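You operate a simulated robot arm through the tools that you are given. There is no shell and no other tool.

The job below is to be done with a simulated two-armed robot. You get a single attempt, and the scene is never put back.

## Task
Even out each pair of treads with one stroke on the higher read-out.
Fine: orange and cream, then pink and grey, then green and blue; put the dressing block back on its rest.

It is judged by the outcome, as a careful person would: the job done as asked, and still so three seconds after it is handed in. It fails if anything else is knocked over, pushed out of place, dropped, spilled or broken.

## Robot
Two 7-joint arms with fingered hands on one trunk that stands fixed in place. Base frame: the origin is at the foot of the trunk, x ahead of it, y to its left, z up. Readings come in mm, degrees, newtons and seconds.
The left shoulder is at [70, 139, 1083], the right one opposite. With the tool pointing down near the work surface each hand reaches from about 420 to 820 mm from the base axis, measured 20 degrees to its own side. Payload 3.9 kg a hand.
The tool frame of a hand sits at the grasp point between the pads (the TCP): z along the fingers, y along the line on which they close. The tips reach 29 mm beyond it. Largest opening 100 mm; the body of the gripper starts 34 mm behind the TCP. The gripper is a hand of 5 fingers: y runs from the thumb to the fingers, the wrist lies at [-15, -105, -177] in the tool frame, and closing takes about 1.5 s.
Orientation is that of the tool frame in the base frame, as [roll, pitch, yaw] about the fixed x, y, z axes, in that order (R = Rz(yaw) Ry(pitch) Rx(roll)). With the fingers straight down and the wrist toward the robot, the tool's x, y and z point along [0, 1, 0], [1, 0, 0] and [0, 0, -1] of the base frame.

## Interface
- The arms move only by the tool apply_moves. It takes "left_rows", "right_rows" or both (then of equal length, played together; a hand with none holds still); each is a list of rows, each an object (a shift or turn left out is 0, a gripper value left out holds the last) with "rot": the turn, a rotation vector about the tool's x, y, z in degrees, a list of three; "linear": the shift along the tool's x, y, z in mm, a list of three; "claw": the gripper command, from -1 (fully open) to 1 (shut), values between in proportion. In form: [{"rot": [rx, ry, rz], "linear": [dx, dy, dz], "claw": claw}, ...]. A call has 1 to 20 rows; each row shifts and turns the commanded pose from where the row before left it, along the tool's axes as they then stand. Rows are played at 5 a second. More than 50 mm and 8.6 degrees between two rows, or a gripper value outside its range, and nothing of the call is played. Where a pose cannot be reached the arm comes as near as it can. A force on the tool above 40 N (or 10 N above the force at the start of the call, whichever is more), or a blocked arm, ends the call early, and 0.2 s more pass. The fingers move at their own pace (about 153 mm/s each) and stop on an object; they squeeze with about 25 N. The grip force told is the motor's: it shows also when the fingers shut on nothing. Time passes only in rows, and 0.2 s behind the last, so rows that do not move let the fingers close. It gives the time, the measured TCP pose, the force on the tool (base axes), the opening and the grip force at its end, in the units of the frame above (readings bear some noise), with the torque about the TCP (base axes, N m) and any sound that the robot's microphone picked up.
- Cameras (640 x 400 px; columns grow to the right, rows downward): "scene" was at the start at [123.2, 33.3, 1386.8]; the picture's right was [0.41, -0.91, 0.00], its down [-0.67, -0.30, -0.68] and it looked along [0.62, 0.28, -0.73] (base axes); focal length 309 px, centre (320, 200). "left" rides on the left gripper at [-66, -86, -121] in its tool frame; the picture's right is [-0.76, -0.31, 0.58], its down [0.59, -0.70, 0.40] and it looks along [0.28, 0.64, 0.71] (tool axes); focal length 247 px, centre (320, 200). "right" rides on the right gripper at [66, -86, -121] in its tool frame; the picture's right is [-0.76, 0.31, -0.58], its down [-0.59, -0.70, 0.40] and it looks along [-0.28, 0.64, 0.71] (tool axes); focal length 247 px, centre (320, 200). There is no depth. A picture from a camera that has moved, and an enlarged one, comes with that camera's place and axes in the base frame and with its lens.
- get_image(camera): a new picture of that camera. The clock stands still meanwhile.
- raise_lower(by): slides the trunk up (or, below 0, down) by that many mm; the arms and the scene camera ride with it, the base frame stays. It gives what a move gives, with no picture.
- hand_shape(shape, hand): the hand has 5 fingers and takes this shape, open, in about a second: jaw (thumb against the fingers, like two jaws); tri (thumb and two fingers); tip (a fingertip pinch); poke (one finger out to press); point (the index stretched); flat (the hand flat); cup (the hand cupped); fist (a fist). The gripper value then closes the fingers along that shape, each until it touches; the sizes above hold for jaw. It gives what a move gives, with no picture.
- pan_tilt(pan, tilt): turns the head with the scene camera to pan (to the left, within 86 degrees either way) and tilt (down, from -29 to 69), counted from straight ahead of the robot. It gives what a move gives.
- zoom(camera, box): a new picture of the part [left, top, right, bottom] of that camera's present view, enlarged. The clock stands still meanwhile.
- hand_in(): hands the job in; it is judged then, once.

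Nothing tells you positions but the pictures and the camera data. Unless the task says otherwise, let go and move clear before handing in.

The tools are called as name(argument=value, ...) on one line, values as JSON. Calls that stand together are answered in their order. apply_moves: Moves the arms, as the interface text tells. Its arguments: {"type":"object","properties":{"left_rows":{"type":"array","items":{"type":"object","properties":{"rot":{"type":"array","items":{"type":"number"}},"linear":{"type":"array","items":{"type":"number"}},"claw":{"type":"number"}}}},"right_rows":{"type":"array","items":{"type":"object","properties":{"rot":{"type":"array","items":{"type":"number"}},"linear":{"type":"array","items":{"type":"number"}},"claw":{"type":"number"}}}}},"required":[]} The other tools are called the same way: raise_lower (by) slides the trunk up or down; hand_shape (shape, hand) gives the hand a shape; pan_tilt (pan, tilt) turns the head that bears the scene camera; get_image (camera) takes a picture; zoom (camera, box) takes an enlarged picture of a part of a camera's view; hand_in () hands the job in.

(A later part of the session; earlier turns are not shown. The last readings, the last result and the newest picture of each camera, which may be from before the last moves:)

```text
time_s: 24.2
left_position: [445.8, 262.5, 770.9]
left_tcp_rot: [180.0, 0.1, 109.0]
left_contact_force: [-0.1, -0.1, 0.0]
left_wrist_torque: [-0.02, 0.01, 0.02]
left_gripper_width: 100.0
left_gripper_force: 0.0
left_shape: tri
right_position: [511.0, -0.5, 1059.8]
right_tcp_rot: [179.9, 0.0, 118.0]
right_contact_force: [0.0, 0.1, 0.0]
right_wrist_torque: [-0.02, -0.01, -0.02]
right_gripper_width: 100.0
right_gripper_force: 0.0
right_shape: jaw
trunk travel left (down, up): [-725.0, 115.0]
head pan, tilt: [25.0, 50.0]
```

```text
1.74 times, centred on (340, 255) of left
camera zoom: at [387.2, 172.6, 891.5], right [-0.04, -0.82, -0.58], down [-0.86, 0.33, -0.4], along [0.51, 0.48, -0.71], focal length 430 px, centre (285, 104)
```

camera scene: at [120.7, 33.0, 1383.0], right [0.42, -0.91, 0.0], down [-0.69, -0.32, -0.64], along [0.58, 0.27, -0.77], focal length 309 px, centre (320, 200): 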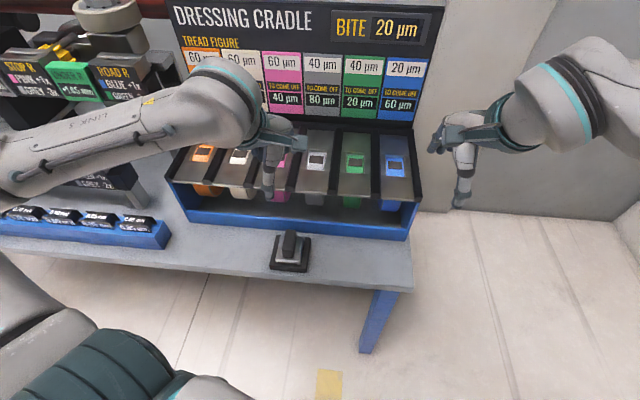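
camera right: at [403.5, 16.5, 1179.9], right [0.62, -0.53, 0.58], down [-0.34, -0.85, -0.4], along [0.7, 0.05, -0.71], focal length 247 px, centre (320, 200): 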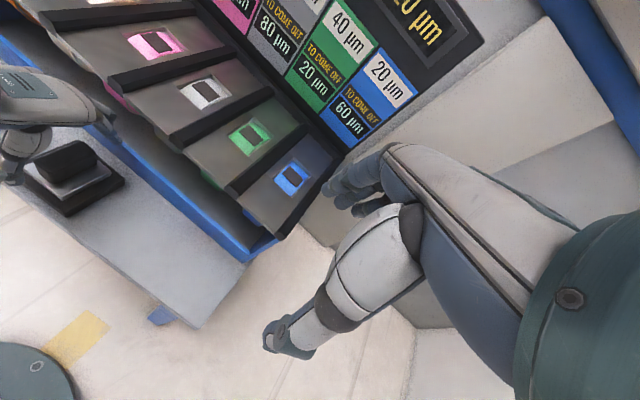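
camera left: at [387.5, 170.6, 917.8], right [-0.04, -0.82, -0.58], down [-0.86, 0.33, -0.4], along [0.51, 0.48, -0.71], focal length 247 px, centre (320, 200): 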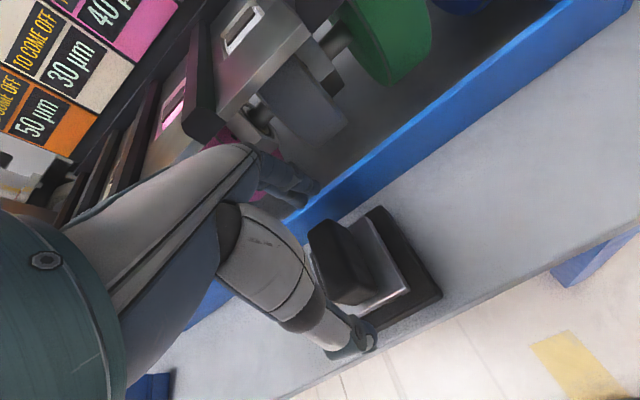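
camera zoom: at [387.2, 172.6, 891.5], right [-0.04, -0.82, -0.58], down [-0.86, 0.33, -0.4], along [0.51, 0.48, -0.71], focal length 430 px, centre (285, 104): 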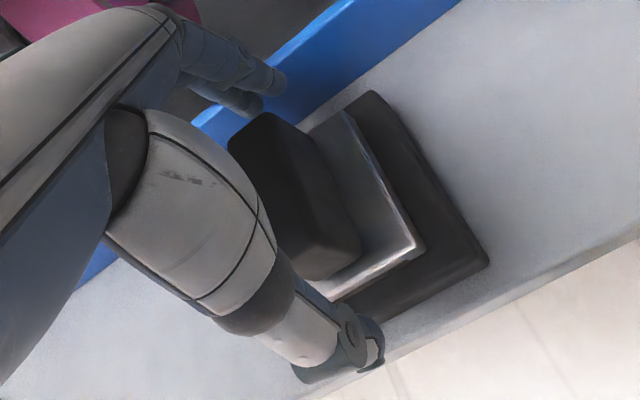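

The fingers are around the handle and clear of everything else. Closing now.

apply_moves(left_rows=[{"claw": 0.2}, {"claw": 0.4}, {"claw": 1}, {"claw": 1}, {"claw": 1}, {"claw": 1}, {"claw": 1}, {"claw": 1}, {"claw": 1}])

zoom(camera="right", box=[0, 60, 160, 220])

zoom(camera="left", box=[230, 140, 450, 370])

```text
time_s: 26.2
left_position: [447.0, 261.6, 771.1]
left_tcp_rot: [-179.9, 0.0, 109.0]
left_contact_force: [-1.2, -0.1, -0.5]
left_wrist_torque: [-0.03, 0.14, 0.0]
left_gripper_width: 52.8
left_gripper_force: 24.5
left_shape: tri
right_position: [511.0, -0.3, 1057.8]
right_tcp_rot: [179.9, 0.1, 118.1]
right_contact_force: [-0.1, 0.9, 1.2]
right_wrist_torque: [0.05, 0.02, -0.03]
right_gripper_width: 99.6
right_gripper_force: 0.0
right_shape: jaw
trunk travel left (down, up): [-725.0, 115.0]
head pan, tilt: [25.0, 50.0]
```

```text
2.50 times, centred on (80, 140) of right
camera zoom: at [404.2, 16.7, 1179.6], right [0.63, -0.53, 0.58], down [-0.34, -0.85, -0.4], along [0.7, 0.05, -0.71], focal length 617 px, centre (920, 350)
```

zoom: 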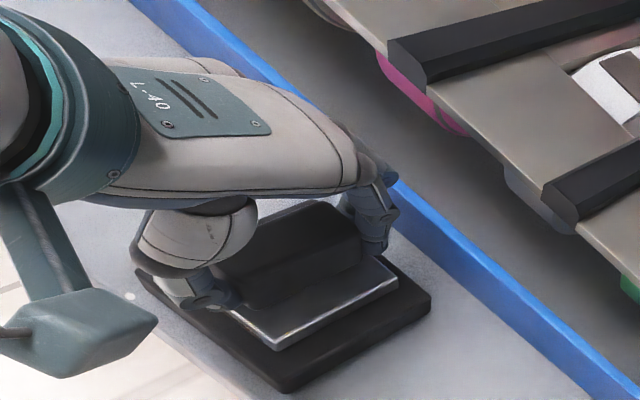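

```text
1.74 times, centred on (340, 255) of left
camera zoom: at [387.3, 172.7, 891.4], right [-0.04, -0.82, -0.58], down [-0.86, 0.33, -0.4], along [0.51, 0.48, -0.71], focal length 430 px, centre (285, 104)
```

zoom: 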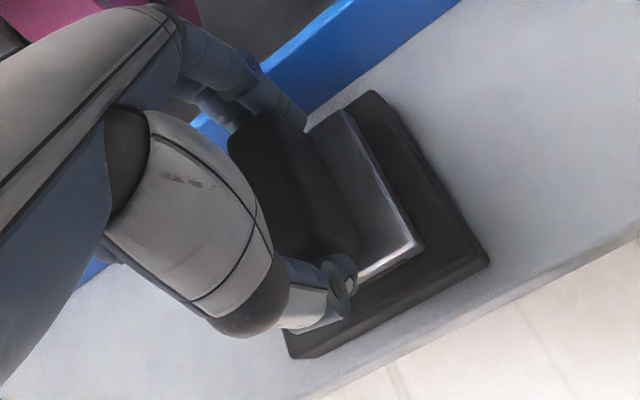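

Gripped at a width of 52.8 mm, which matches the handle. I'll lift straight up a little and check the hold.

apply_moves(left_rows=[{"linear": [0, 0, -10]}, {"linear": [0, 0, -20]}, {"linear": [0, 0, -30]}, {"linear": [0, 0, -40]}, {}])

get_image(camera="right")

get_image(camera="left")

get_image(camera="scene")

```text
time_s: 27.4
left_position: [447.5, 261.7, 874.0]
left_tcp_rot: [-179.9, 0.1, 109.0]
left_contact_force: [0.4, 0.7, -4.3]
left_wrist_torque: [0.0, 0.04, -0.02]
left_gripper_width: 52.7
left_gripper_force: 25.0
left_shape: tri
right_position: [512.7, 1.0, 1058.2]
right_tcp_rot: [-179.9, 0.0, 118.0]
right_contact_force: [-1.0, -0.9, 1.3]
right_wrist_torque: [-0.03, 0.02, 0.01]
right_gripper_width: 99.7
right_gripper_force: 0.0
right_shape: jaw
trunk travel left (down, up): [-725.0, 115.0]
head pan, tilt: [25.0, 50.0]
```

```text
taken
camera right: at [405.4, 17.8, 1179.1], right [0.63, -0.52, 0.58], down [-0.34, -0.85, -0.4], along [0.7, 0.05, -0.71], focal length 247 px, centre (320, 200)
```

right: 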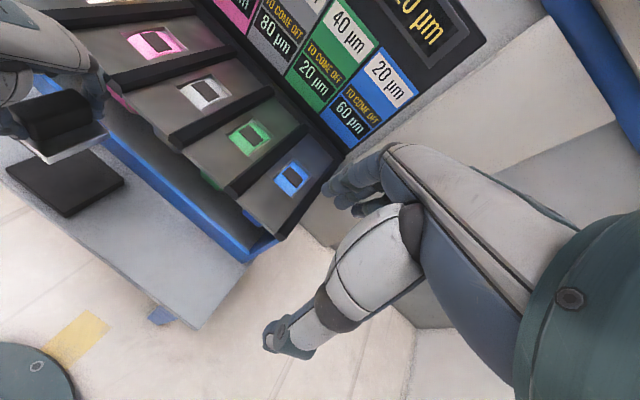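

```text
taken
camera left: at [388.8, 172.8, 993.5], right [-0.04, -0.82, -0.58], down [-0.86, 0.33, -0.4], along [0.51, 0.48, -0.71], focal length 247 px, centre (320, 200)
```

left: 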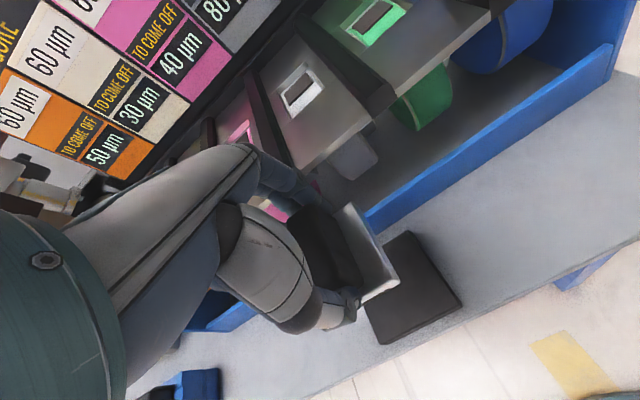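

```text
taken
camera scene: at [122.1, 34.4, 1382.8], right [0.42, -0.91, 0.0], down [-0.69, -0.32, -0.64], along [0.58, 0.27, -0.77], focal length 309 px, centre (320, 200)
```

scene: 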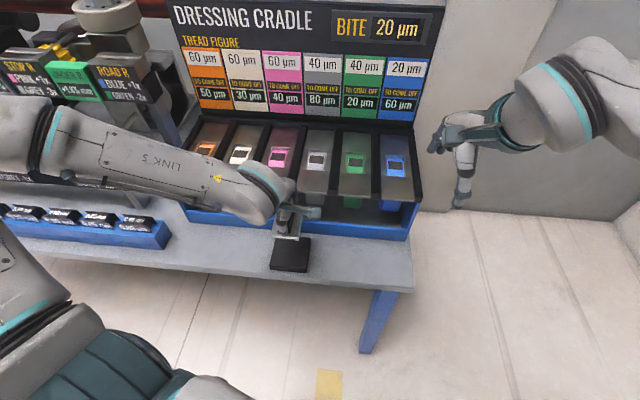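

The block is held level and lifted clean. Now I'll go up and over to hover just in front of the orange window, above the lane entry.

apply_moves(left_rows=[{"linear": [0, 0, -33]}, {"linear": [0, 0, -33]}, {"linear": [0, 0, -34]}, {"linear": [30, 12.4, 0]}, {"linear": [30, 12.4, 0]}, {"linear": [30, 12.4, 0]}, {"linear": [30, 12.4, 0]}, {"linear": [30, 12.4, 0]}, {"linear": [30, 12.4, 0]}, {"linear": [30, 12.4, 0]}, {"linear": [30.6, 12.4, 0]}, {}, {}])

get_image(camera="left")

get_image(camera="scene")

get_image(camera="right")

```text
time_s: 30.2
left_position: [459.8, 521.7, 970.6]
left_tcp_rot: [-180.0, 0.0, 109.1]
left_contact_force: [0.4, -0.4, -4.9]
left_wrist_torque: [-0.03, 0.0, 0.0]
left_gripper_width: 52.6
left_gripper_force: 25.1
left_shape: tri
right_position: [511.4, 0.4, 1058.9]
right_tcp_rot: [179.9, 0.0, 117.9]
right_contact_force: [0.2, -0.5, 0.2]
right_wrist_torque: [-0.03, -0.02, 0.0]
right_gripper_width: 99.6
right_gripper_force: 0.0
right_shape: jaw
trunk travel left (down, up): [-725.0, 115.0]
head pan, tilt: [25.0, 50.0]
```

```text
taken
camera left: at [401.4, 433.0, 1090.7], right [-0.04, -0.82, -0.58], down [-0.86, 0.33, -0.4], along [0.51, 0.48, -0.71], focal length 247 px, centre (320, 200)
```

left: 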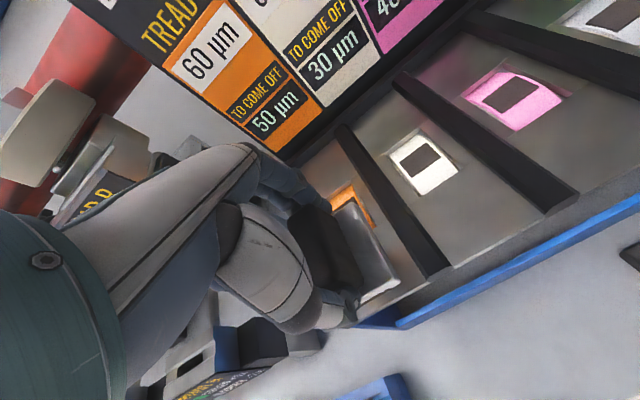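

```text
taken
camera scene: at [121.2, 33.8, 1383.0], right [0.42, -0.91, 0.0], down [-0.69, -0.32, -0.64], along [0.58, 0.27, -0.77], focal length 309 px, centre (320, 200)
```

scene: 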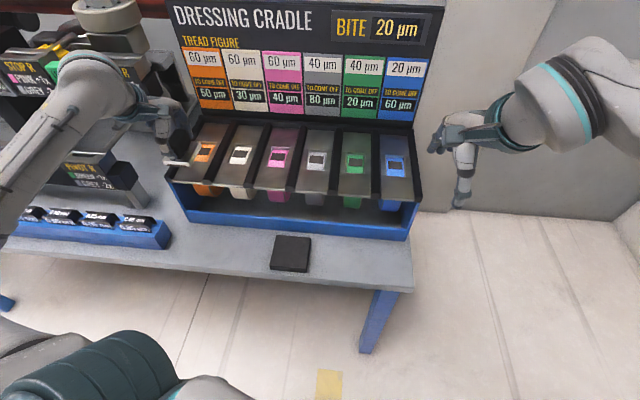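

```text
taken
camera right: at [404.6, 17.2, 1179.4], right [0.63, -0.52, 0.58], down [-0.34, -0.85, -0.4], along [0.7, 0.05, -0.71], focal length 247 px, centre (320, 200)
```

right: 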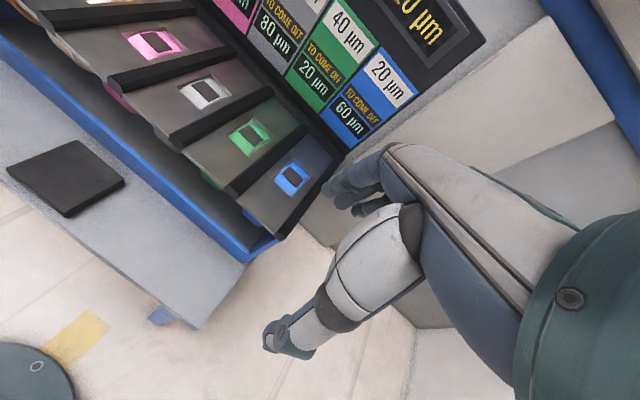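

Hovering near the orange lane entry. I'll zoom in to check the lateral alignment against the rail.

zoom(camera="left", box=[250, 100, 480, 340])

zoom(camera="scene", box=[140, 80, 280, 220])

```text
1.67 times, centred on (365, 220) of left
camera zoom: at [401.4, 433.0, 1090.7], right [-0.04, -0.82, -0.58], down [-0.86, 0.33, -0.4], along [0.51, 0.48, -0.71], focal length 412 px, centre (245, 167)
```

zoom: 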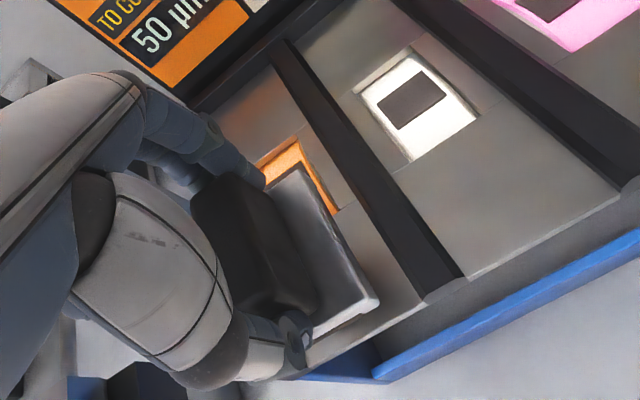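

```text
2.86 times, centred on (210, 150) of scene
camera zoom: at [121.2, 33.8, 1383.0], right [0.42, -0.91, 0.0], down [-0.69, -0.32, -0.64], along [0.58, 0.27, -0.77], focal length 884 px, centre (634, 343)
```

zoom: 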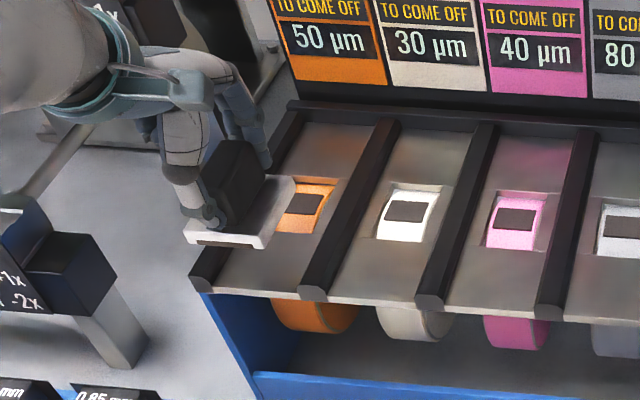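

The block is centred in the orange lane (right edge at e≈-307.6, rail edge at ≈-299.6), parallel to it, and short of the window. I'll lower it toward the deck.

apply_moves(left_rows=[{"linear": [0, 0, 12]}, {"linear": [0, 0, 12]}, {"linear": [0, 0, 11]}, {}])

zoom(camera="left", box=[250, 100, 480, 340])

zoom(camera="scene", box=[140, 80, 280, 220])

```text
time_s: 31.2
left_position: [458.7, 521.3, 935.8]
left_tcp_rot: [-180.0, -0.1, 109.1]
left_contact_force: [-0.4, -0.1, -4.7]
left_wrist_torque: [0.0, 0.01, 0.02]
left_gripper_width: 52.4
left_gripper_force: 24.7
left_shape: tri
right_position: [510.5, -0.3, 1057.8]
right_tcp_rot: [179.9, -0.1, 118.1]
right_contact_force: [0.1, 0.2, 0.2]
right_wrist_torque: [0.0, 0.01, -0.04]
right_gripper_width: 99.9
right_gripper_force: 0.1
right_shape: jaw
trunk travel left (down, up): [-725.0, 115.0]
head pan, tilt: [25.0, 50.0]
```

```text
1.67 times, centred on (365, 220) of left
camera zoom: at [400.4, 432.2, 1055.5], right [-0.04, -0.82, -0.58], down [-0.86, 0.33, -0.4], along [0.51, 0.48, -0.71], focal length 412 px, centre (245, 167)
```

zoom: 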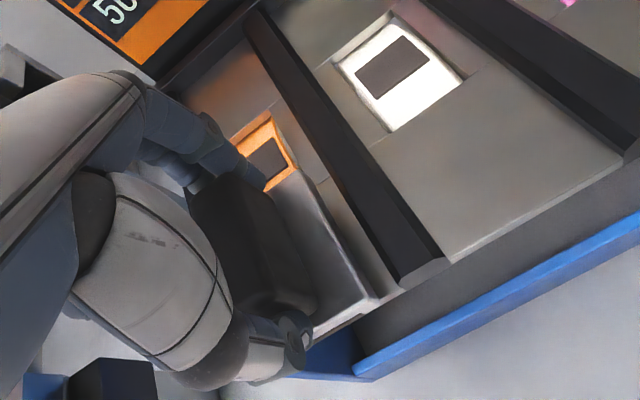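

```text
2.86 times, centred on (210, 150) of scene
camera zoom: at [121.1, 33.6, 1383.0], right [0.42, -0.91, 0.0], down [-0.69, -0.32, -0.64], along [0.58, 0.27, -0.77], focal length 884 px, centre (634, 343)
```

zoom: 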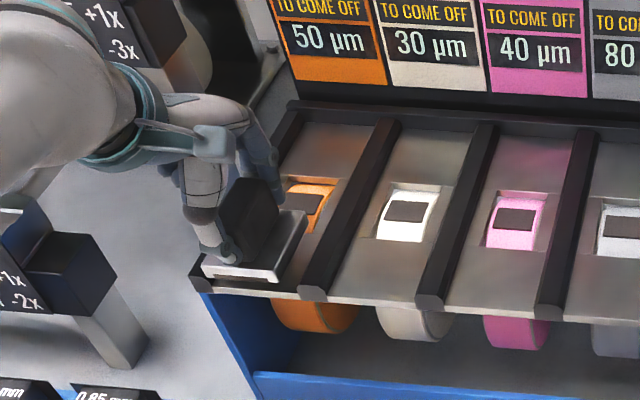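

apply_moves(left_rows=[{"linear": [0, 4, 3]}, {"linear": [0, 0, 3]}, {"linear": [0, 0, 3]}, {"linear": [0, 0, 3]}, {}])

apply_moves(left_rows=[{"linear": [0, 0, 2]}, {"linear": [0, 0, 2]}, {}])

```text
time_s: 32.4
left_position: [464.0, 523.3, 925.0]
left_tcp_rot: [-180.0, 0.0, 109.1]
left_contact_force: [-0.2, -0.2, -3.9]
left_wrist_torque: [-0.03, -0.06, 0.0]
left_gripper_width: 52.7
left_gripper_force: 25.3
left_shape: tri
right_position: [512.3, 1.3, 1058.7]
right_tcp_rot: [180.0, 0.1, 118.0]
right_contact_force: [0.3, 0.0, -0.1]
right_wrist_torque: [0.02, 0.0, -0.03]
right_gripper_width: 99.6
right_gripper_force: 0.0
right_shape: jaw
trunk travel left (down, up): [-725.0, 115.0]
head pan, tilt: [25.0, 50.0]
```

```text
time_s: 33.2
left_position: [467.0, 523.7, 919.5]
left_tcp_rot: [-179.9, 0.1, 109.0]
left_contact_force: [0.1, -0.7, -4.6]
left_wrist_torque: [-0.04, 0.01, -0.05]
left_gripper_width: 52.8
left_gripper_force: 25.2
left_shape: tri
right_position: [511.9, 0.0, 1059.5]
right_tcp_rot: [180.0, 0.0, 118.0]
right_contact_force: [0.1, 0.1, -0.2]
right_wrist_torque: [-0.01, -0.02, 0.01]
right_gripper_width: 99.8
right_gripper_force: 0.0
right_shape: jaw
trunk travel left (down, up): [-725.0, 115.0]
head pan, tilt: [25.0, 50.0]
```

apply_moves(left_rows=[{"linear": [0, 0, 1]}, {"linear": [0, 0, 1]}, {}])

zoom(camera="left", box=[250, 100, 480, 340])

```text
time_s: 34.0
left_position: [465.8, 522.6, 918.8]
left_tcp_rot: [180.0, -0.1, 109.0]
left_contact_force: [0.4, -0.6, -4.4]
left_wrist_torque: [-0.01, 0.03, 0.0]
left_gripper_width: 52.6
left_gripper_force: 24.8
left_shape: tri
right_position: [511.6, -0.0, 1058.6]
right_tcp_rot: [179.8, 0.0, 118.0]
right_contact_force: [-0.2, -0.3, -0.1]
right_wrist_torque: [0.01, 0.0, -0.01]
right_gripper_width: 99.8
right_gripper_force: 0.0
right_shape: jaw
trunk travel left (down, up): [-725.0, 115.0]
head pan, tilt: [25.0, 50.0]
```

```text
1.67 times, centred on (365, 220) of left
camera zoom: at [407.0, 433.8, 1038.1], right [-0.04, -0.82, -0.58], down [-0.86, 0.33, -0.4], along [0.51, 0.48, -0.71], focal length 412 px, centre (245, 167)
```

zoom: 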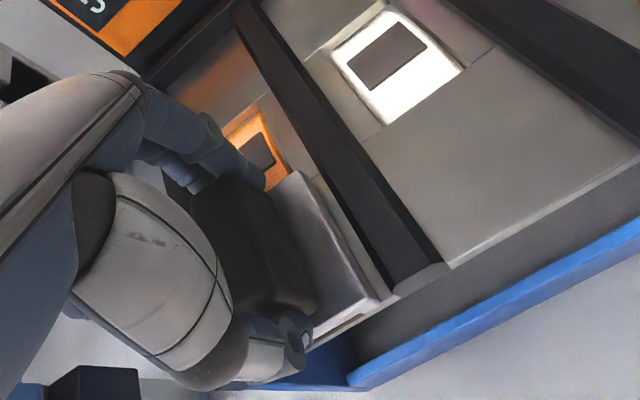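

apply_moves(left_rows=[{"linear": [0, 0, 1]}, {"linear": [0, 0, 1]}, {}])

apply_moves(left_rows=[{"linear": [0, 0, 1]}, {"linear": [0, 0, 1]}, {}])

```text
time_s: 34.8
left_position: [465.7, 522.5, 917.4]
left_tcp_rot: [179.9, 0.0, 109.0]
left_contact_force: [1.4, 0.5, -1.1]
left_wrist_torque: [-0.03, 0.1, 0.01]
left_gripper_width: 52.4
left_gripper_force: 24.9
left_shape: tri
right_position: [510.4, 1.3, 1058.1]
right_tcp_rot: [179.8, -0.1, 118.0]
right_contact_force: [1.0, 0.5, 0.8]
right_wrist_torque: [0.01, 0.0, 0.0]
right_gripper_width: 99.5
right_gripper_force: 0.0
right_shape: jaw
trunk travel left (down, up): [-725.0, 115.0]
head pan, tilt: [25.0, 50.0]
```

```text
time_s: 35.6
left_position: [464.9, 521.9, 917.3]
left_tcp_rot: [179.8, -0.1, 109.0]
left_contact_force: [2.6, 3.3, 13.1]
left_wrist_torque: [0.0, 0.08, 0.06]
left_gripper_width: 53.1
left_gripper_force: 25.1
left_shape: tri
right_position: [510.5, -1.6, 1058.6]
right_tcp_rot: [179.8, 0.0, 117.9]
right_contact_force: [-0.1, 0.0, 0.2]
right_wrist_torque: [-0.02, -0.04, 0.01]
right_gripper_width: 99.8
right_gripper_force: 0.0
right_shape: jaw
trunk travel left (down, up): [-725.0, 115.0]
head pan, tilt: [25.0, 50.0]
```

Contact is found at TCP z≈917. I'll ease the press slightly, make one smooth forward stroke across the orange tread and lift off at the far end.

apply_moves(left_rows=[{"linear": [0, 0, -0.6]}, {"linear": [0.1, 10, 0]}, {"linear": [0.1, 10, 0]}, {"linear": [0.1, 10, 0]}, {"linear": [0.1, 10, 0]}, {"linear": [0.1, 10, 0]}, {"linear": [0.1, 10, 0]}, {"linear": [0.1, 10, 0]}, {"linear": [0.1, 10, 0]}, {"linear": [0.1, 10, 0]}, {"linear": [0.1, 10, 0]}, {"linear": [0.1, 10, 0]}, {"linear": [0.1, 10, 0]}, {"linear": [0.1, 10, 0]}, {"linear": [0.1, 8, 0]}, {"linear": [0, 0, -5]}, {"linear": [0, 0, -15]}, {"linear": [0, 0, -20]}])

get_image(camera="scene")

zoom(camera="scene", box=[160, 0, 440, 130])

get_image(camera="left")

```text
time_s: 39.4
left_position: [594.8, 569.2, 952.6]
left_tcp_rot: [-179.9, -0.1, 109.1]
left_contact_force: [0.4, 0.1, -4.4]
left_wrist_torque: [0.02, -0.03, -0.01]
left_gripper_width: 52.0
left_gripper_force: 24.5
left_shape: tri
right_position: [511.6, 0.2, 1058.6]
right_tcp_rot: [179.9, 0.1, 117.9]
right_contact_force: [0.2, 0.5, 0.1]
right_wrist_torque: [-0.02, 0.0, 0.0]
right_gripper_width: 99.9
right_gripper_force: 0.0
right_shape: jaw
trunk travel left (down, up): [-725.0, 115.0]
head pan, tilt: [25.0, 50.0]
```

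```text
taken
camera scene: at [121.1, 33.0, 1382.9], right [0.42, -0.91, 0.0], down [-0.69, -0.32, -0.64], along [0.58, 0.27, -0.77], focal length 309 px, centre (320, 200)
```

scene: 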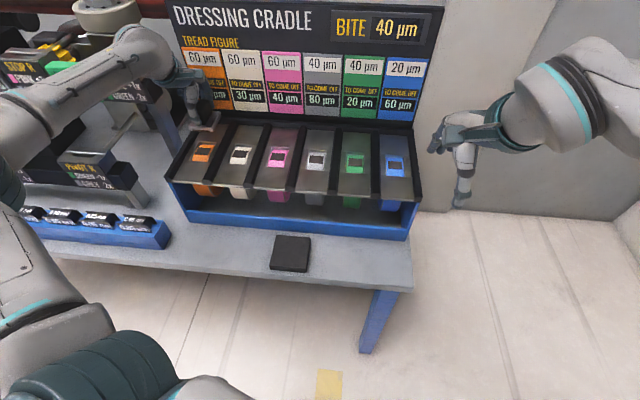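

```text
2.29 times, centred on (300, 65) of scene
camera zoom: at [121.1, 33.0, 1382.9], right [0.42, -0.91, 0.0], down [-0.69, -0.32, -0.64], along [0.58, 0.27, -0.77], focal length 707 px, centre (366, 509)
```

zoom: 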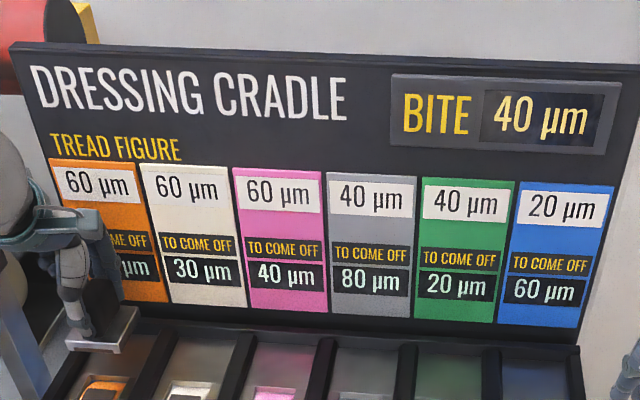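

```text
taken
camera left: at [534.9, 480.9, 1074.1], right [-0.04, -0.82, -0.58], down [-0.86, 0.33, -0.4], along [0.51, 0.48, -0.71], focal length 247 px, centre (320, 200)
```

left: 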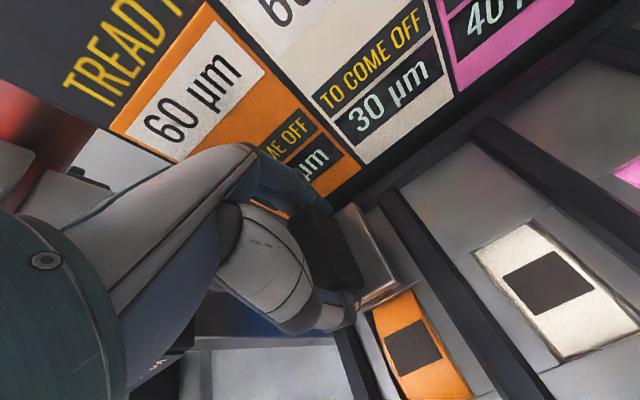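

The orange stroke registered: the BITE display has stepped to 40 µm, exactly the grey–pink difference (80 − 40). I'll back away so I can read the orange window, then move over the grey lane entry.

apply_moves(left_rows=[{"linear": [0, -20, -10]}, {"linear": [0, -30, -10]}, {"linear": [0, -30, 0]}, {"linear": [0, -30, 0]}, {"linear": [0, -26.5, 0]}, {"linear": [-32, 0, 0]}, {"linear": [-32, 0, 0]}, {"linear": [-32, 0, 0]}, {"linear": [-32, 0, 0]}, {"linear": [-32, 0, 0]}, {"linear": [-32, 0, 0]}, {"linear": [-32, 0, 0]}, {"linear": [-32, 0, 0]}, {"linear": [-31.1, 0, 0]}, {}, {}])

get_image(camera="scene")

zoom(camera="scene", box=[160, 0, 440, 130])

zoom(camera="left", box=[250, 100, 480, 340])

```text
time_s: 42.8
left_position: [558.6, 255.9, 976.9]
left_tcp_rot: [179.9, 0.0, 109.1]
left_contact_force: [0.1, 0.3, -4.5]
left_wrist_torque: [-0.01, 0.01, 0.02]
left_gripper_width: 52.0
left_gripper_force: 25.1
left_shape: tri
right_position: [511.8, 0.3, 1058.5]
right_tcp_rot: [179.9, 0.0, 118.1]
right_contact_force: [0.6, 0.0, 0.3]
right_wrist_torque: [0.01, 0.01, 0.0]
right_gripper_width: 99.9
right_gripper_force: 0.1
right_shape: jaw
trunk travel left (down, up): [-725.0, 115.0]
head pan, tilt: [25.0, 50.0]
```

```text
taken
camera scene: at [121.5, 32.9, 1383.0], right [0.42, -0.91, 0.0], down [-0.69, -0.32, -0.64], along [0.58, 0.27, -0.77], focal length 309 px, centre (320, 200)
```

scene: 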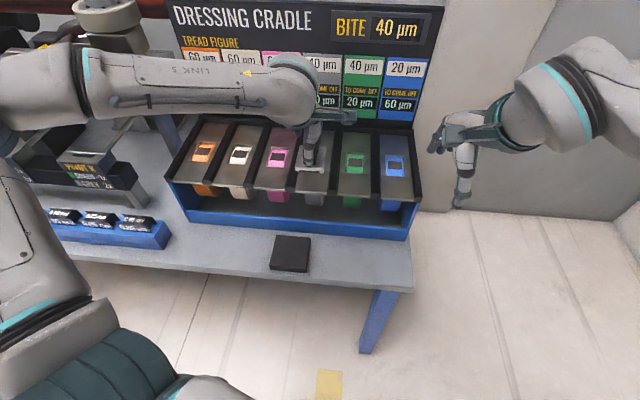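

```text
2.29 times, centred on (300, 65) of scene
camera zoom: at [121.5, 32.9, 1383.0], right [0.42, -0.91, 0.0], down [-0.69, -0.32, -0.64], along [0.58, 0.27, -0.77], focal length 707 px, centre (366, 509)
```

zoom: 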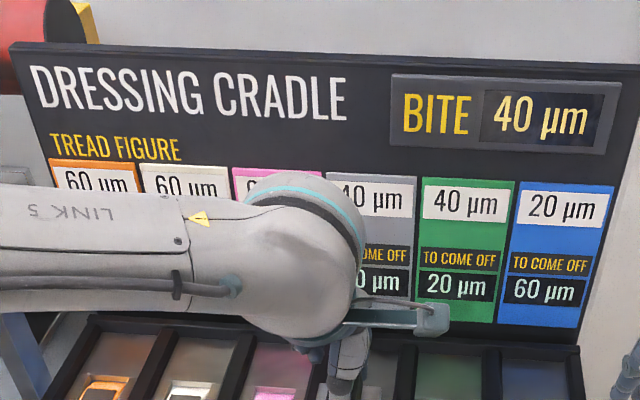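

```text
1.67 times, centred on (365, 220) of left
camera zoom: at [500.1, 166.5, 1096.2], right [-0.04, -0.82, -0.58], down [-0.86, 0.33, -0.4], along [0.51, 0.48, -0.71], focal length 412 px, centre (245, 167)
```

zoom: 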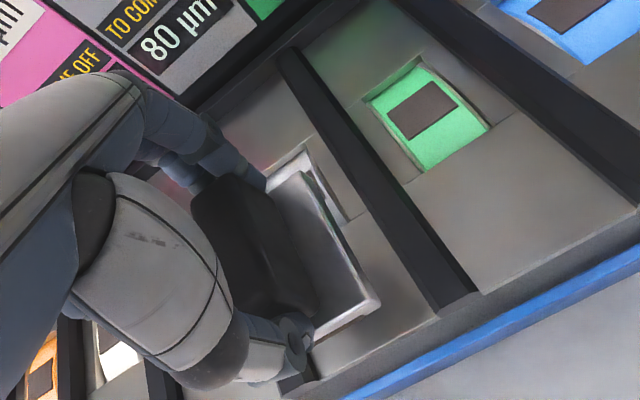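

The arm hides the orange read-out here. I'll back off briefly to read it before making the second stroke.

apply_moves(left_rows=[{"linear": [0, -30, 0]}, {"linear": [0, -30, 0]}, {"linear": [0, -30, 0]}, {"linear": [0, -30, 25]}, {"linear": [0, 0, 35]}, {"linear": [0, 0, 35]}, {}])

zoom(camera="scene", box=[160, 0, 440, 130])

```text
time_s: 44.4
left_position: [444.9, 212.7, 880.7]
left_tcp_rot: [-180.0, 0.0, 108.9]
left_contact_force: [1.2, -0.7, -5.7]
left_wrist_torque: [-0.01, 0.0, 0.0]
left_gripper_width: 52.1
left_gripper_force: 25.2
left_shape: tri
right_position: [510.5, -0.2, 1058.6]
right_tcp_rot: [179.9, 0.0, 118.0]
right_contact_force: [0.6, 0.2, -0.1]
right_wrist_torque: [0.01, -0.05, 0.02]
right_gripper_width: 99.5
right_gripper_force: 0.1
right_shape: jaw
trunk travel left (down, up): [-725.0, 115.0]
head pan, tilt: [25.0, 50.0]
```

```text
2.29 times, centred on (300, 65) of scene
camera zoom: at [120.2, 33.0, 1383.1], right [0.42, -0.91, 0.0], down [-0.69, -0.32, -0.64], along [0.58, 0.27, -0.77], focal length 707 px, centre (366, 509)
```

zoom: 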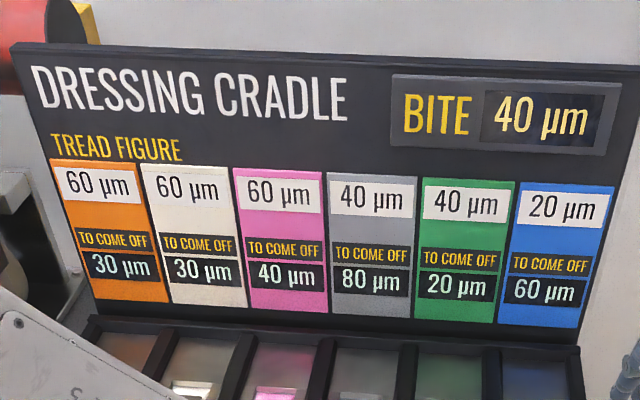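

Confirmed: orange now reads 30, level with cream, and the bite is 40 for the grey stroke. I'll return to the grey lane entry and lower.

apply_moves(left_rows=[{"linear": [0, 0, -35]}, {"linear": [0, 0, -35]}, {"linear": [0, 30, -25]}, {"linear": [0, 30, 0]}, {"linear": [0, 30, 0]}, {"linear": [-2.4, 30, 0]}, {}, {"linear": [0, 0, 12]}, {"linear": [0, 0, 12]}, {"linear": [0, 0, 12]}, {"linear": [0, 0, 12]}, {}, {}])

zoom(camera="left", box=[250, 100, 480, 340])

zoom(camera="scene", box=[250, 100, 390, 220])

```text
time_s: 47.2
left_position: [559.9, 250.7, 925.1]
left_tcp_rot: [180.0, 0.1, 108.9]
left_contact_force: [-0.8, 1.1, -4.7]
left_wrist_torque: [0.01, -0.04, 0.05]
left_gripper_width: 52.1
left_gripper_force: 25.3
left_shape: tri
right_position: [511.6, 0.6, 1059.7]
right_tcp_rot: [179.8, 0.0, 118.1]
right_contact_force: [0.7, 0.1, -0.2]
right_wrist_torque: [0.05, 0.02, -0.02]
right_gripper_width: 99.5
right_gripper_force: 0.0
right_shape: jaw
trunk travel left (down, up): [-725.0, 115.0]
head pan, tilt: [25.0, 50.0]
```

```text
1.67 times, centred on (365, 220) of left
camera zoom: at [500.7, 161.0, 1045.5], right [-0.04, -0.82, -0.58], down [-0.86, 0.33, -0.4], along [0.51, 0.48, -0.71], focal length 412 px, centre (245, 167)
```

zoom: 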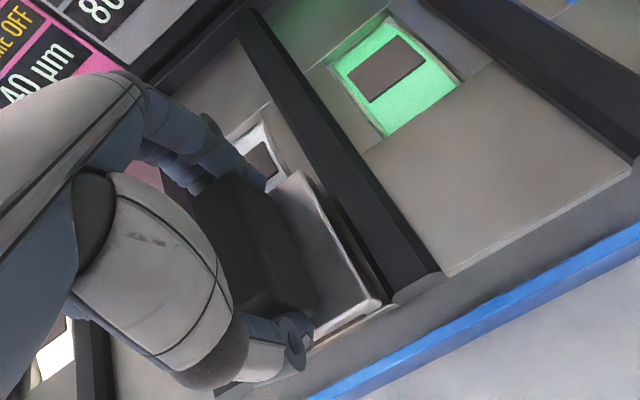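

```text
3.33 times, centred on (320, 160) of scene
camera zoom: at [121.5, 33.1, 1382.9], right [0.42, -0.91, 0.0], down [-0.69, -0.32, -0.64], along [0.58, 0.27, -0.77], focal length 1031 px, centre (320, 333)
```

zoom: 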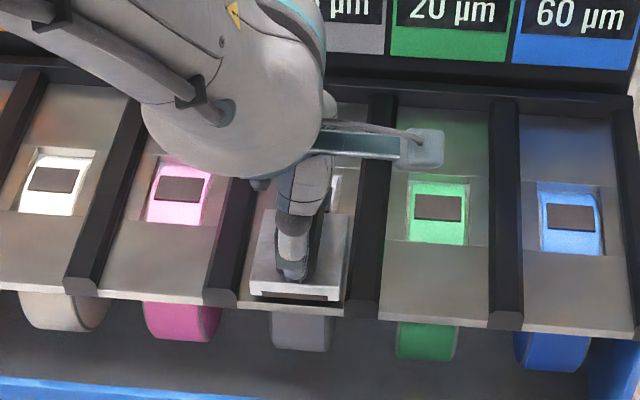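

I'll shift about 3 mm left to centre the block in the grey lane, then lower to contact.

apply_moves(left_rows=[{"linear": [1.5, 0, 0]}, {"linear": [1.7, 0, 0]}, {"linear": [0, 0, 2]}, {"linear": [0, 0, 2]}, {"linear": [0, 0, 2]}, {}])

apply_moves(left_rows=[{"linear": [0, 0, 1]}, {"linear": [0, 0, 1]}, {}])

zoom(camera="left", box=[250, 100, 480, 340])

```text
time_s: 48.6
left_position: [559.6, 254.5, 920.8]
left_tcp_rot: [-180.0, -0.1, 109.0]
left_contact_force: [0.5, -0.1, -4.7]
left_wrist_torque: [-0.01, -0.01, 0.02]
left_gripper_width: 52.0
left_gripper_force: 25.5
left_shape: tri
right_position: [511.6, 1.6, 1057.5]
right_tcp_rot: [180.0, 0.0, 118.0]
right_contact_force: [-0.5, -0.5, -0.6]
right_wrist_torque: [0.04, -0.01, 0.01]
right_gripper_width: 99.8
right_gripper_force: 0.0
right_shape: jaw
trunk travel left (down, up): [-725.0, 115.0]
head pan, tilt: [25.0, 50.0]
```

```text
time_s: 49.4
left_position: [560.5, 254.4, 919.3]
left_tcp_rot: [180.0, 0.0, 109.0]
left_contact_force: [1.0, -0.1, -4.0]
left_wrist_torque: [0.01, -0.01, 0.0]
left_gripper_width: 52.0
left_gripper_force: 24.9
left_shape: tri
right_position: [512.4, 0.7, 1058.7]
right_tcp_rot: [179.9, 0.0, 118.0]
right_contact_force: [0.3, 0.2, 0.2]
right_wrist_torque: [-0.01, 0.01, 0.02]
right_gripper_width: 99.9
right_gripper_force: 0.0
right_shape: jaw
trunk travel left (down, up): [-725.0, 115.0]
head pan, tilt: [25.0, 50.0]
```

```text
1.67 times, centred on (365, 220) of left
camera zoom: at [500.8, 164.8, 1038.4], right [-0.04, -0.82, -0.58], down [-0.86, 0.33, -0.4], along [0.51, 0.48, -0.71], focal length 412 px, centre (245, 167)
```

zoom: 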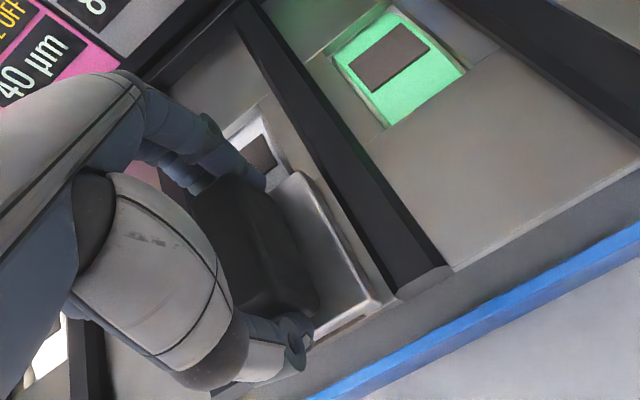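

apply_moves(left_rows=[{"linear": [0, 0, 1]}, {"linear": [0, 0, 1]}, {}])

apply_moves(left_rows=[{"linear": [0, 0, 1]}, {}])

```text
time_s: 50.2
left_position: [559.6, 255.4, 916.7]
left_tcp_rot: [179.9, -0.1, 108.9]
left_contact_force: [1.4, 0.5, 3.2]
left_wrist_torque: [-0.05, 0.15, 0.02]
left_gripper_width: 52.4
left_gripper_force: 24.9
left_shape: tri
right_position: [511.6, -0.7, 1059.3]
right_tcp_rot: [179.9, -0.1, 118.0]
right_contact_force: [0.2, -0.4, -0.9]
right_wrist_torque: [-0.03, 0.01, -0.01]
right_gripper_width: 99.9
right_gripper_force: 0.1
right_shape: jaw
trunk travel left (down, up): [-725.0, 115.0]
head pan, tilt: [25.0, 50.0]
```

```text
time_s: 50.8
left_position: [559.4, 254.7, 916.5]
left_tcp_rot: [179.8, 0.0, 109.1]
left_contact_force: [2.0, -1.0, 11.3]
left_wrist_torque: [-0.01, 0.15, 0.01]
left_gripper_width: 52.4
left_gripper_force: 24.6
left_shape: tri
right_position: [511.0, -0.6, 1059.6]
right_tcp_rot: [179.8, 0.0, 118.0]
right_contact_force: [0.4, 0.5, -0.9]
right_wrist_torque: [0.01, -0.02, 0.02]
right_gripper_width: 100.0
right_gripper_force: 0.1
right_shape: jaw
trunk travel left (down, up): [-725.0, 115.0]
head pan, tilt: [25.0, 50.0]
```

On contact in the grey lane. Now one forward stroke, then lift.

apply_moves(left_rows=[{"linear": [0, 0, -0.4]}, {"linear": [0.1, 10, 0]}, {"linear": [0.1, 10, 0]}, {"linear": [0.1, 10, 0]}, {"linear": [0.1, 10, 0]}, {"linear": [0.1, 10, 0]}, {"linear": [0.1, 10, 0]}, {"linear": [0.1, 10, 0]}, {"linear": [0.1, 10, 0]}, {"linear": [0.1, 10, 0]}, {"linear": [0.1, 10, 0]}, {"linear": [0.1, 10, 0]}, {"linear": [0.1, 10, 0]}, {"linear": [0.1, 10, 0]}, {"linear": [0.1, 8, 0]}, {"linear": [0, 0, -5]}, {"linear": [0, 0, -15]}, {"linear": [0, 0, -20]}])

get_image(camera="scene")

get_image(camera="right")

```text
time_s: 54.6
left_position: [687.5, 301.1, 955.6]
left_tcp_rot: [179.9, 0.0, 109.0]
left_contact_force: [0.0, -0.6, -4.1]
left_wrist_torque: [0.05, -0.01, 0.0]
left_gripper_width: 52.5
left_gripper_force: 25.1
left_shape: tri
right_position: [510.8, 0.2, 1058.1]
right_tcp_rot: [179.8, 0.1, 117.9]
right_contact_force: [-1.5, -0.4, 0.1]
right_wrist_torque: [-0.03, -0.01, 0.01]
right_gripper_width: 99.8
right_gripper_force: 0.1
right_shape: jaw
trunk travel left (down, up): [-725.0, 115.0]
head pan, tilt: [25.0, 50.0]
```

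```text
taken
camera scene: at [121.0, 33.2, 1383.0], right [0.42, -0.91, 0.0], down [-0.69, -0.32, -0.64], along [0.58, 0.27, -0.77], focal length 309 px, centre (320, 200)
```

scene: 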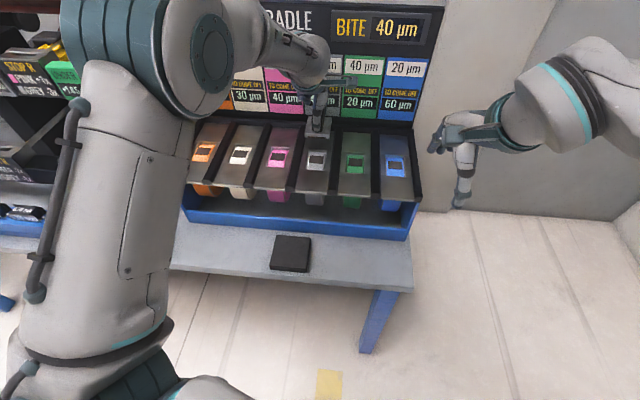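

```text
taken
camera right: at [404.5, 16.7, 1179.5], right [0.63, -0.53, 0.58], down [-0.34, -0.85, -0.4], along [0.7, 0.05, -0.71], focal length 247 px, centre (320, 200)
```

right: 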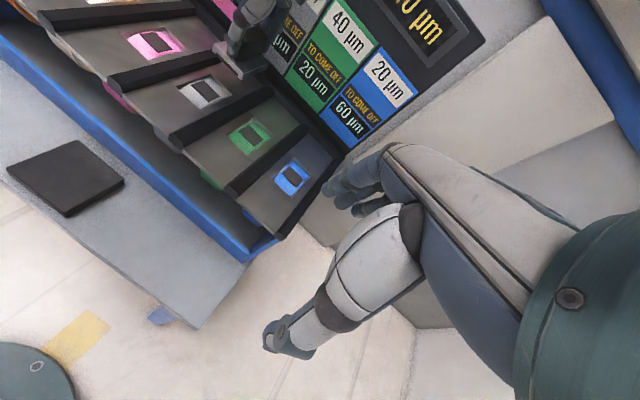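

The grey stroke is done and the bite still shows 40. The right hand would be in the way at the blue lane, so I'll move it aside to the right first, then back the left hand off to read the board.

apply_moves(right_rows=[{"linear": [-36, -24, 0]}, {"linear": [-36, -24, 0]}, {"linear": [-36, -24, 0]}, {"linear": [-36, -24, 0]}, {"linear": [-36, -24, 0]}, {"linear": [-36, -24, 0]}, {"linear": [-36, -24, 0]}, {}])

apply_moves(left_rows=[{"linear": [0, -10, -10]}, {"linear": [0, -30, -10]}, {"linear": [0, -30, 0]}, {"linear": [0, -30, 0]}, {"linear": [0, -38, 0]}, {"linear": [0, -40, 0]}, {"linear": [0, -40, 0]}, {"linear": [0, -40, 25]}, {"linear": [0, 0, 35]}, {"linear": [0, 0, 35]}, {}])

get_image(camera="scene")

zoom(camera="scene", box=[160, 0, 440, 130])

```text
time_s: 56.4
left_position: [688.1, 300.2, 955.3]
left_tcp_rot: [180.0, 0.0, 109.0]
left_contact_force: [-0.5, -0.9, -4.8]
left_wrist_torque: [-0.01, -0.01, 0.0]
left_gripper_width: 52.7
left_gripper_force: 24.9
left_shape: tri
right_position: [497.3, -137.4, 1056.9]
right_tcp_rot: [179.9, 0.1, 118.0]
right_contact_force: [0.5, 0.2, -0.1]
right_wrist_torque: [0.01, 0.02, 0.01]
right_gripper_width: 100.1
right_gripper_force: 0.0
right_shape: jaw
right hand out of reach, approached as far as the arm can: row 4, 5, 6, 7
trunk travel left (down, up): [-725.0, 115.0]
head pan, tilt: [25.0, 50.0]
```

```text
time_s: 58.6
left_position: [494.6, 232.7, 896.7]
left_tcp_rot: [179.0, 0.1, 109.1]
left_contact_force: [-13.4, -0.4, 7.9]
left_wrist_torque: [0.16, 0.13, 0.05]
left_gripper_width: 49.9
left_gripper_force: 25.0
left_shape: tri
left hand out of reach, approached as far as the arm can: row 7, 8
right_position: [494.8, -138.9, 1058.8]
right_tcp_rot: [179.8, -0.1, 118.0]
right_contact_force: [0.1, -0.4, -0.1]
right_wrist_torque: [0.01, -0.02, 0.0]
right_gripper_width: 100.0
right_gripper_force: 0.0
right_shape: jaw
trunk travel left (down, up): [-725.0, 115.0]
head pan, tilt: [25.0, 50.0]
stopped in row 11 (left hand): the force on the tool passed its limit at 62 N (the readings are from after the stop); the commanded pose is now the measured one
```

```text
taken
camera scene: at [117.5, 31.6, 1383.4], right [0.42, -0.91, 0.0], down [-0.69, -0.32, -0.64], along [0.58, 0.27, -0.76], focal length 309 px, centre (320, 200)
```

scene: 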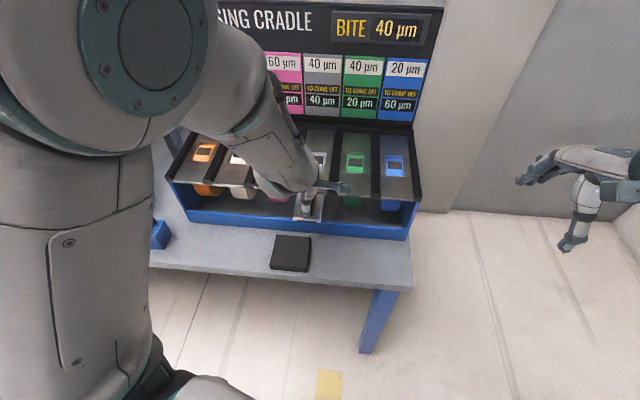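

```text
2.29 times, centred on (300, 65) of scene
camera zoom: at [117.5, 31.6, 1383.4], right [0.42, -0.91, 0.0], down [-0.69, -0.32, -0.64], along [0.58, 0.27, -0.76], focal length 707 px, centre (366, 509)
```

zoom: 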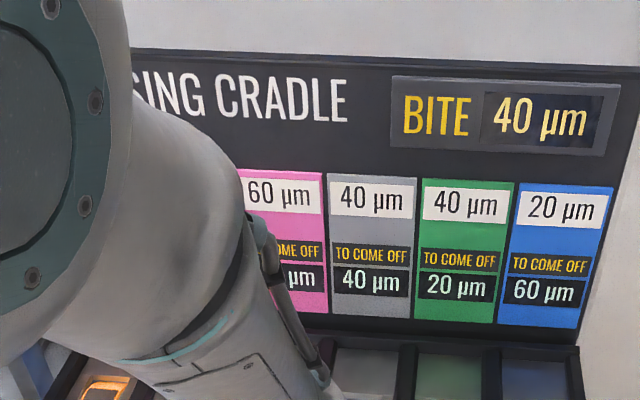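

Grey now reads 40, level with pink. However, the arm couldn't retract fully in this posture and the block touched the deck's front edge on the way down, so I'll check the state before moving.

get_image(camera="left")

zoom(camera="left", box=[250, 120, 480, 360])

zoom(camera="scene", box=[230, 140, 420, 280])

get_image(camera="right")

```text
taken
camera left: at [434.6, 143.1, 1015.7], right [-0.03, -0.81, -0.58], down [-0.85, 0.33, -0.41], along [0.52, 0.48, -0.7], focal length 247 px, centre (320, 200)
```

left: 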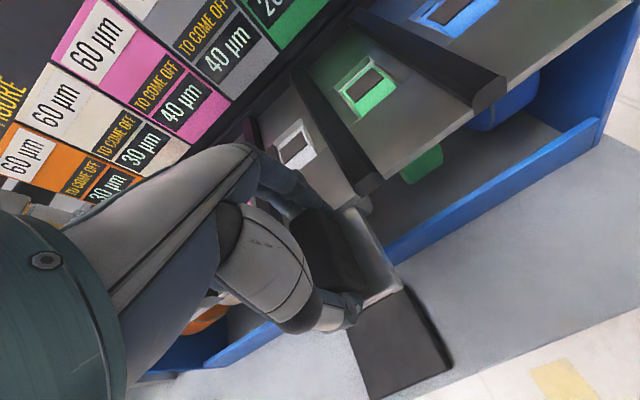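

```text
1.67 times, centred on (365, 240) of left
camera zoom: at [434.6, 143.1, 1015.7], right [-0.03, -0.81, -0.58], down [-0.85, 0.33, -0.41], along [0.52, 0.48, -0.7], focal length 412 px, centre (245, 133)
```

zoom: 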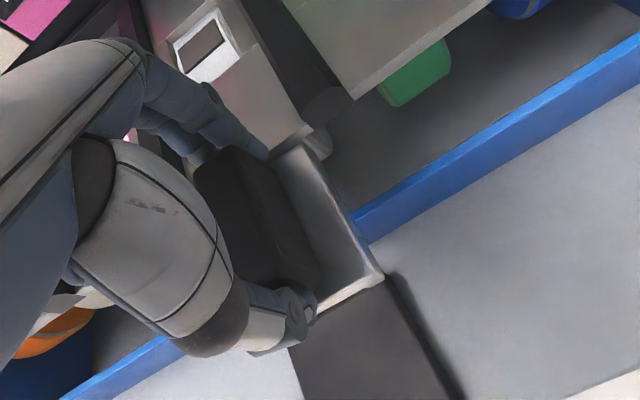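

```text
2.86 times, centred on (325, 210) of scene
camera zoom: at [117.5, 31.6, 1383.4], right [0.42, -0.91, 0.0], down [-0.69, -0.32, -0.64], along [0.58, 0.27, -0.76], focal length 884 px, centre (306, 171)
```

zoom: 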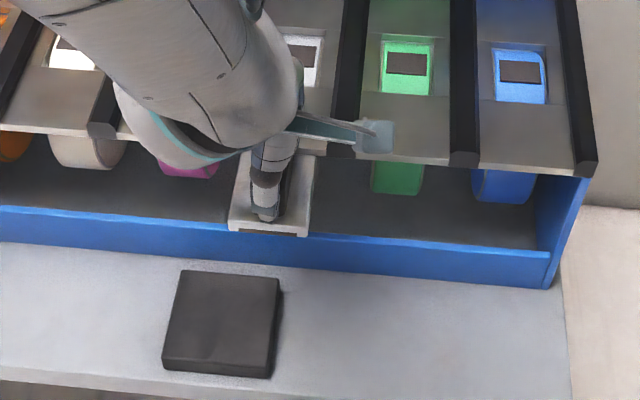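

```text
taken
camera right: at [387.3, -123.2, 1179.7], right [0.62, -0.53, 0.58], down [-0.34, -0.85, -0.4], along [0.7, 0.05, -0.71], focal length 247 px, centre (320, 200)
```

right: 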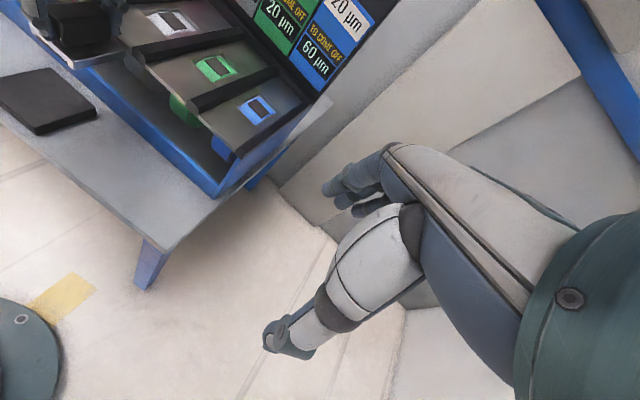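

The block still sits level in the grip but presses against the deck's front edge. I'll ease straight up in small steps.

apply_moves(left_rows=[{"linear": [0, 0, -2], "claw": 1}, {"linear": [0, 0, -3]}, {"linear": [0, 0, -4]}, {}])

zoom(camera="left", box=[250, 120, 480, 360])

zoom(camera="right", box=[0, 0, 160, 120])

```text
time_s: 59.6
left_position: [496.6, 232.3, 904.6]
left_tcp_rot: [179.2, 0.1, 109.3]
left_contact_force: [-15.8, -5.1, -9.2]
left_wrist_torque: [-0.31, 0.78, -0.04]
left_gripper_width: 49.3
left_gripper_force: 25.0
left_shape: tri
right_position: [495.8, -139.9, 1057.8]
right_tcp_rot: [180.0, 0.0, 117.9]
right_contact_force: [-0.1, 0.0, -0.5]
right_wrist_torque: [-0.01, 0.02, 0.01]
right_gripper_width: 99.7
right_gripper_force: 0.1
right_shape: jaw
trunk travel left (down, up): [-725.0, 115.0]
head pan, tilt: [25.0, 50.0]
```

```text
1.67 times, centred on (365, 240) of left
camera zoom: at [435.7, 143.3, 1023.6], right [-0.03, -0.81, -0.58], down [-0.85, 0.33, -0.41], along [0.52, 0.48, -0.71], focal length 412 px, centre (245, 133)
```

zoom: 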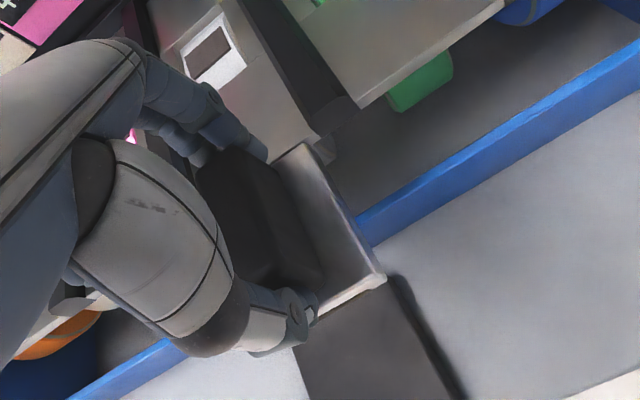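

```text
3.33 times, centred on (80, 60) of right
camera zoom: at [388.4, -122.5, 1179.2], right [0.62, -0.53, 0.58], down [-0.34, -0.85, -0.4], along [0.7, 0.05, -0.71], focal length 823 px, centre (1120, 667)
```

zoom: 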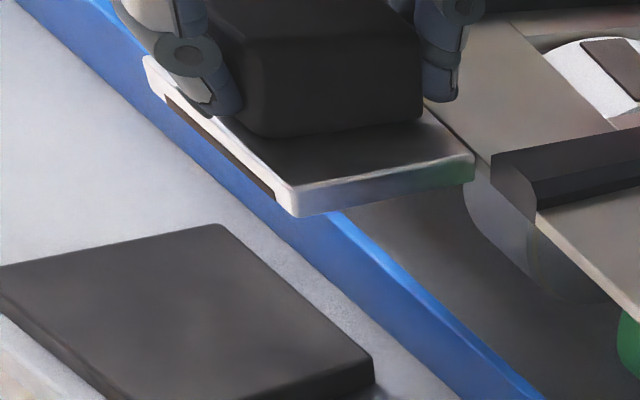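

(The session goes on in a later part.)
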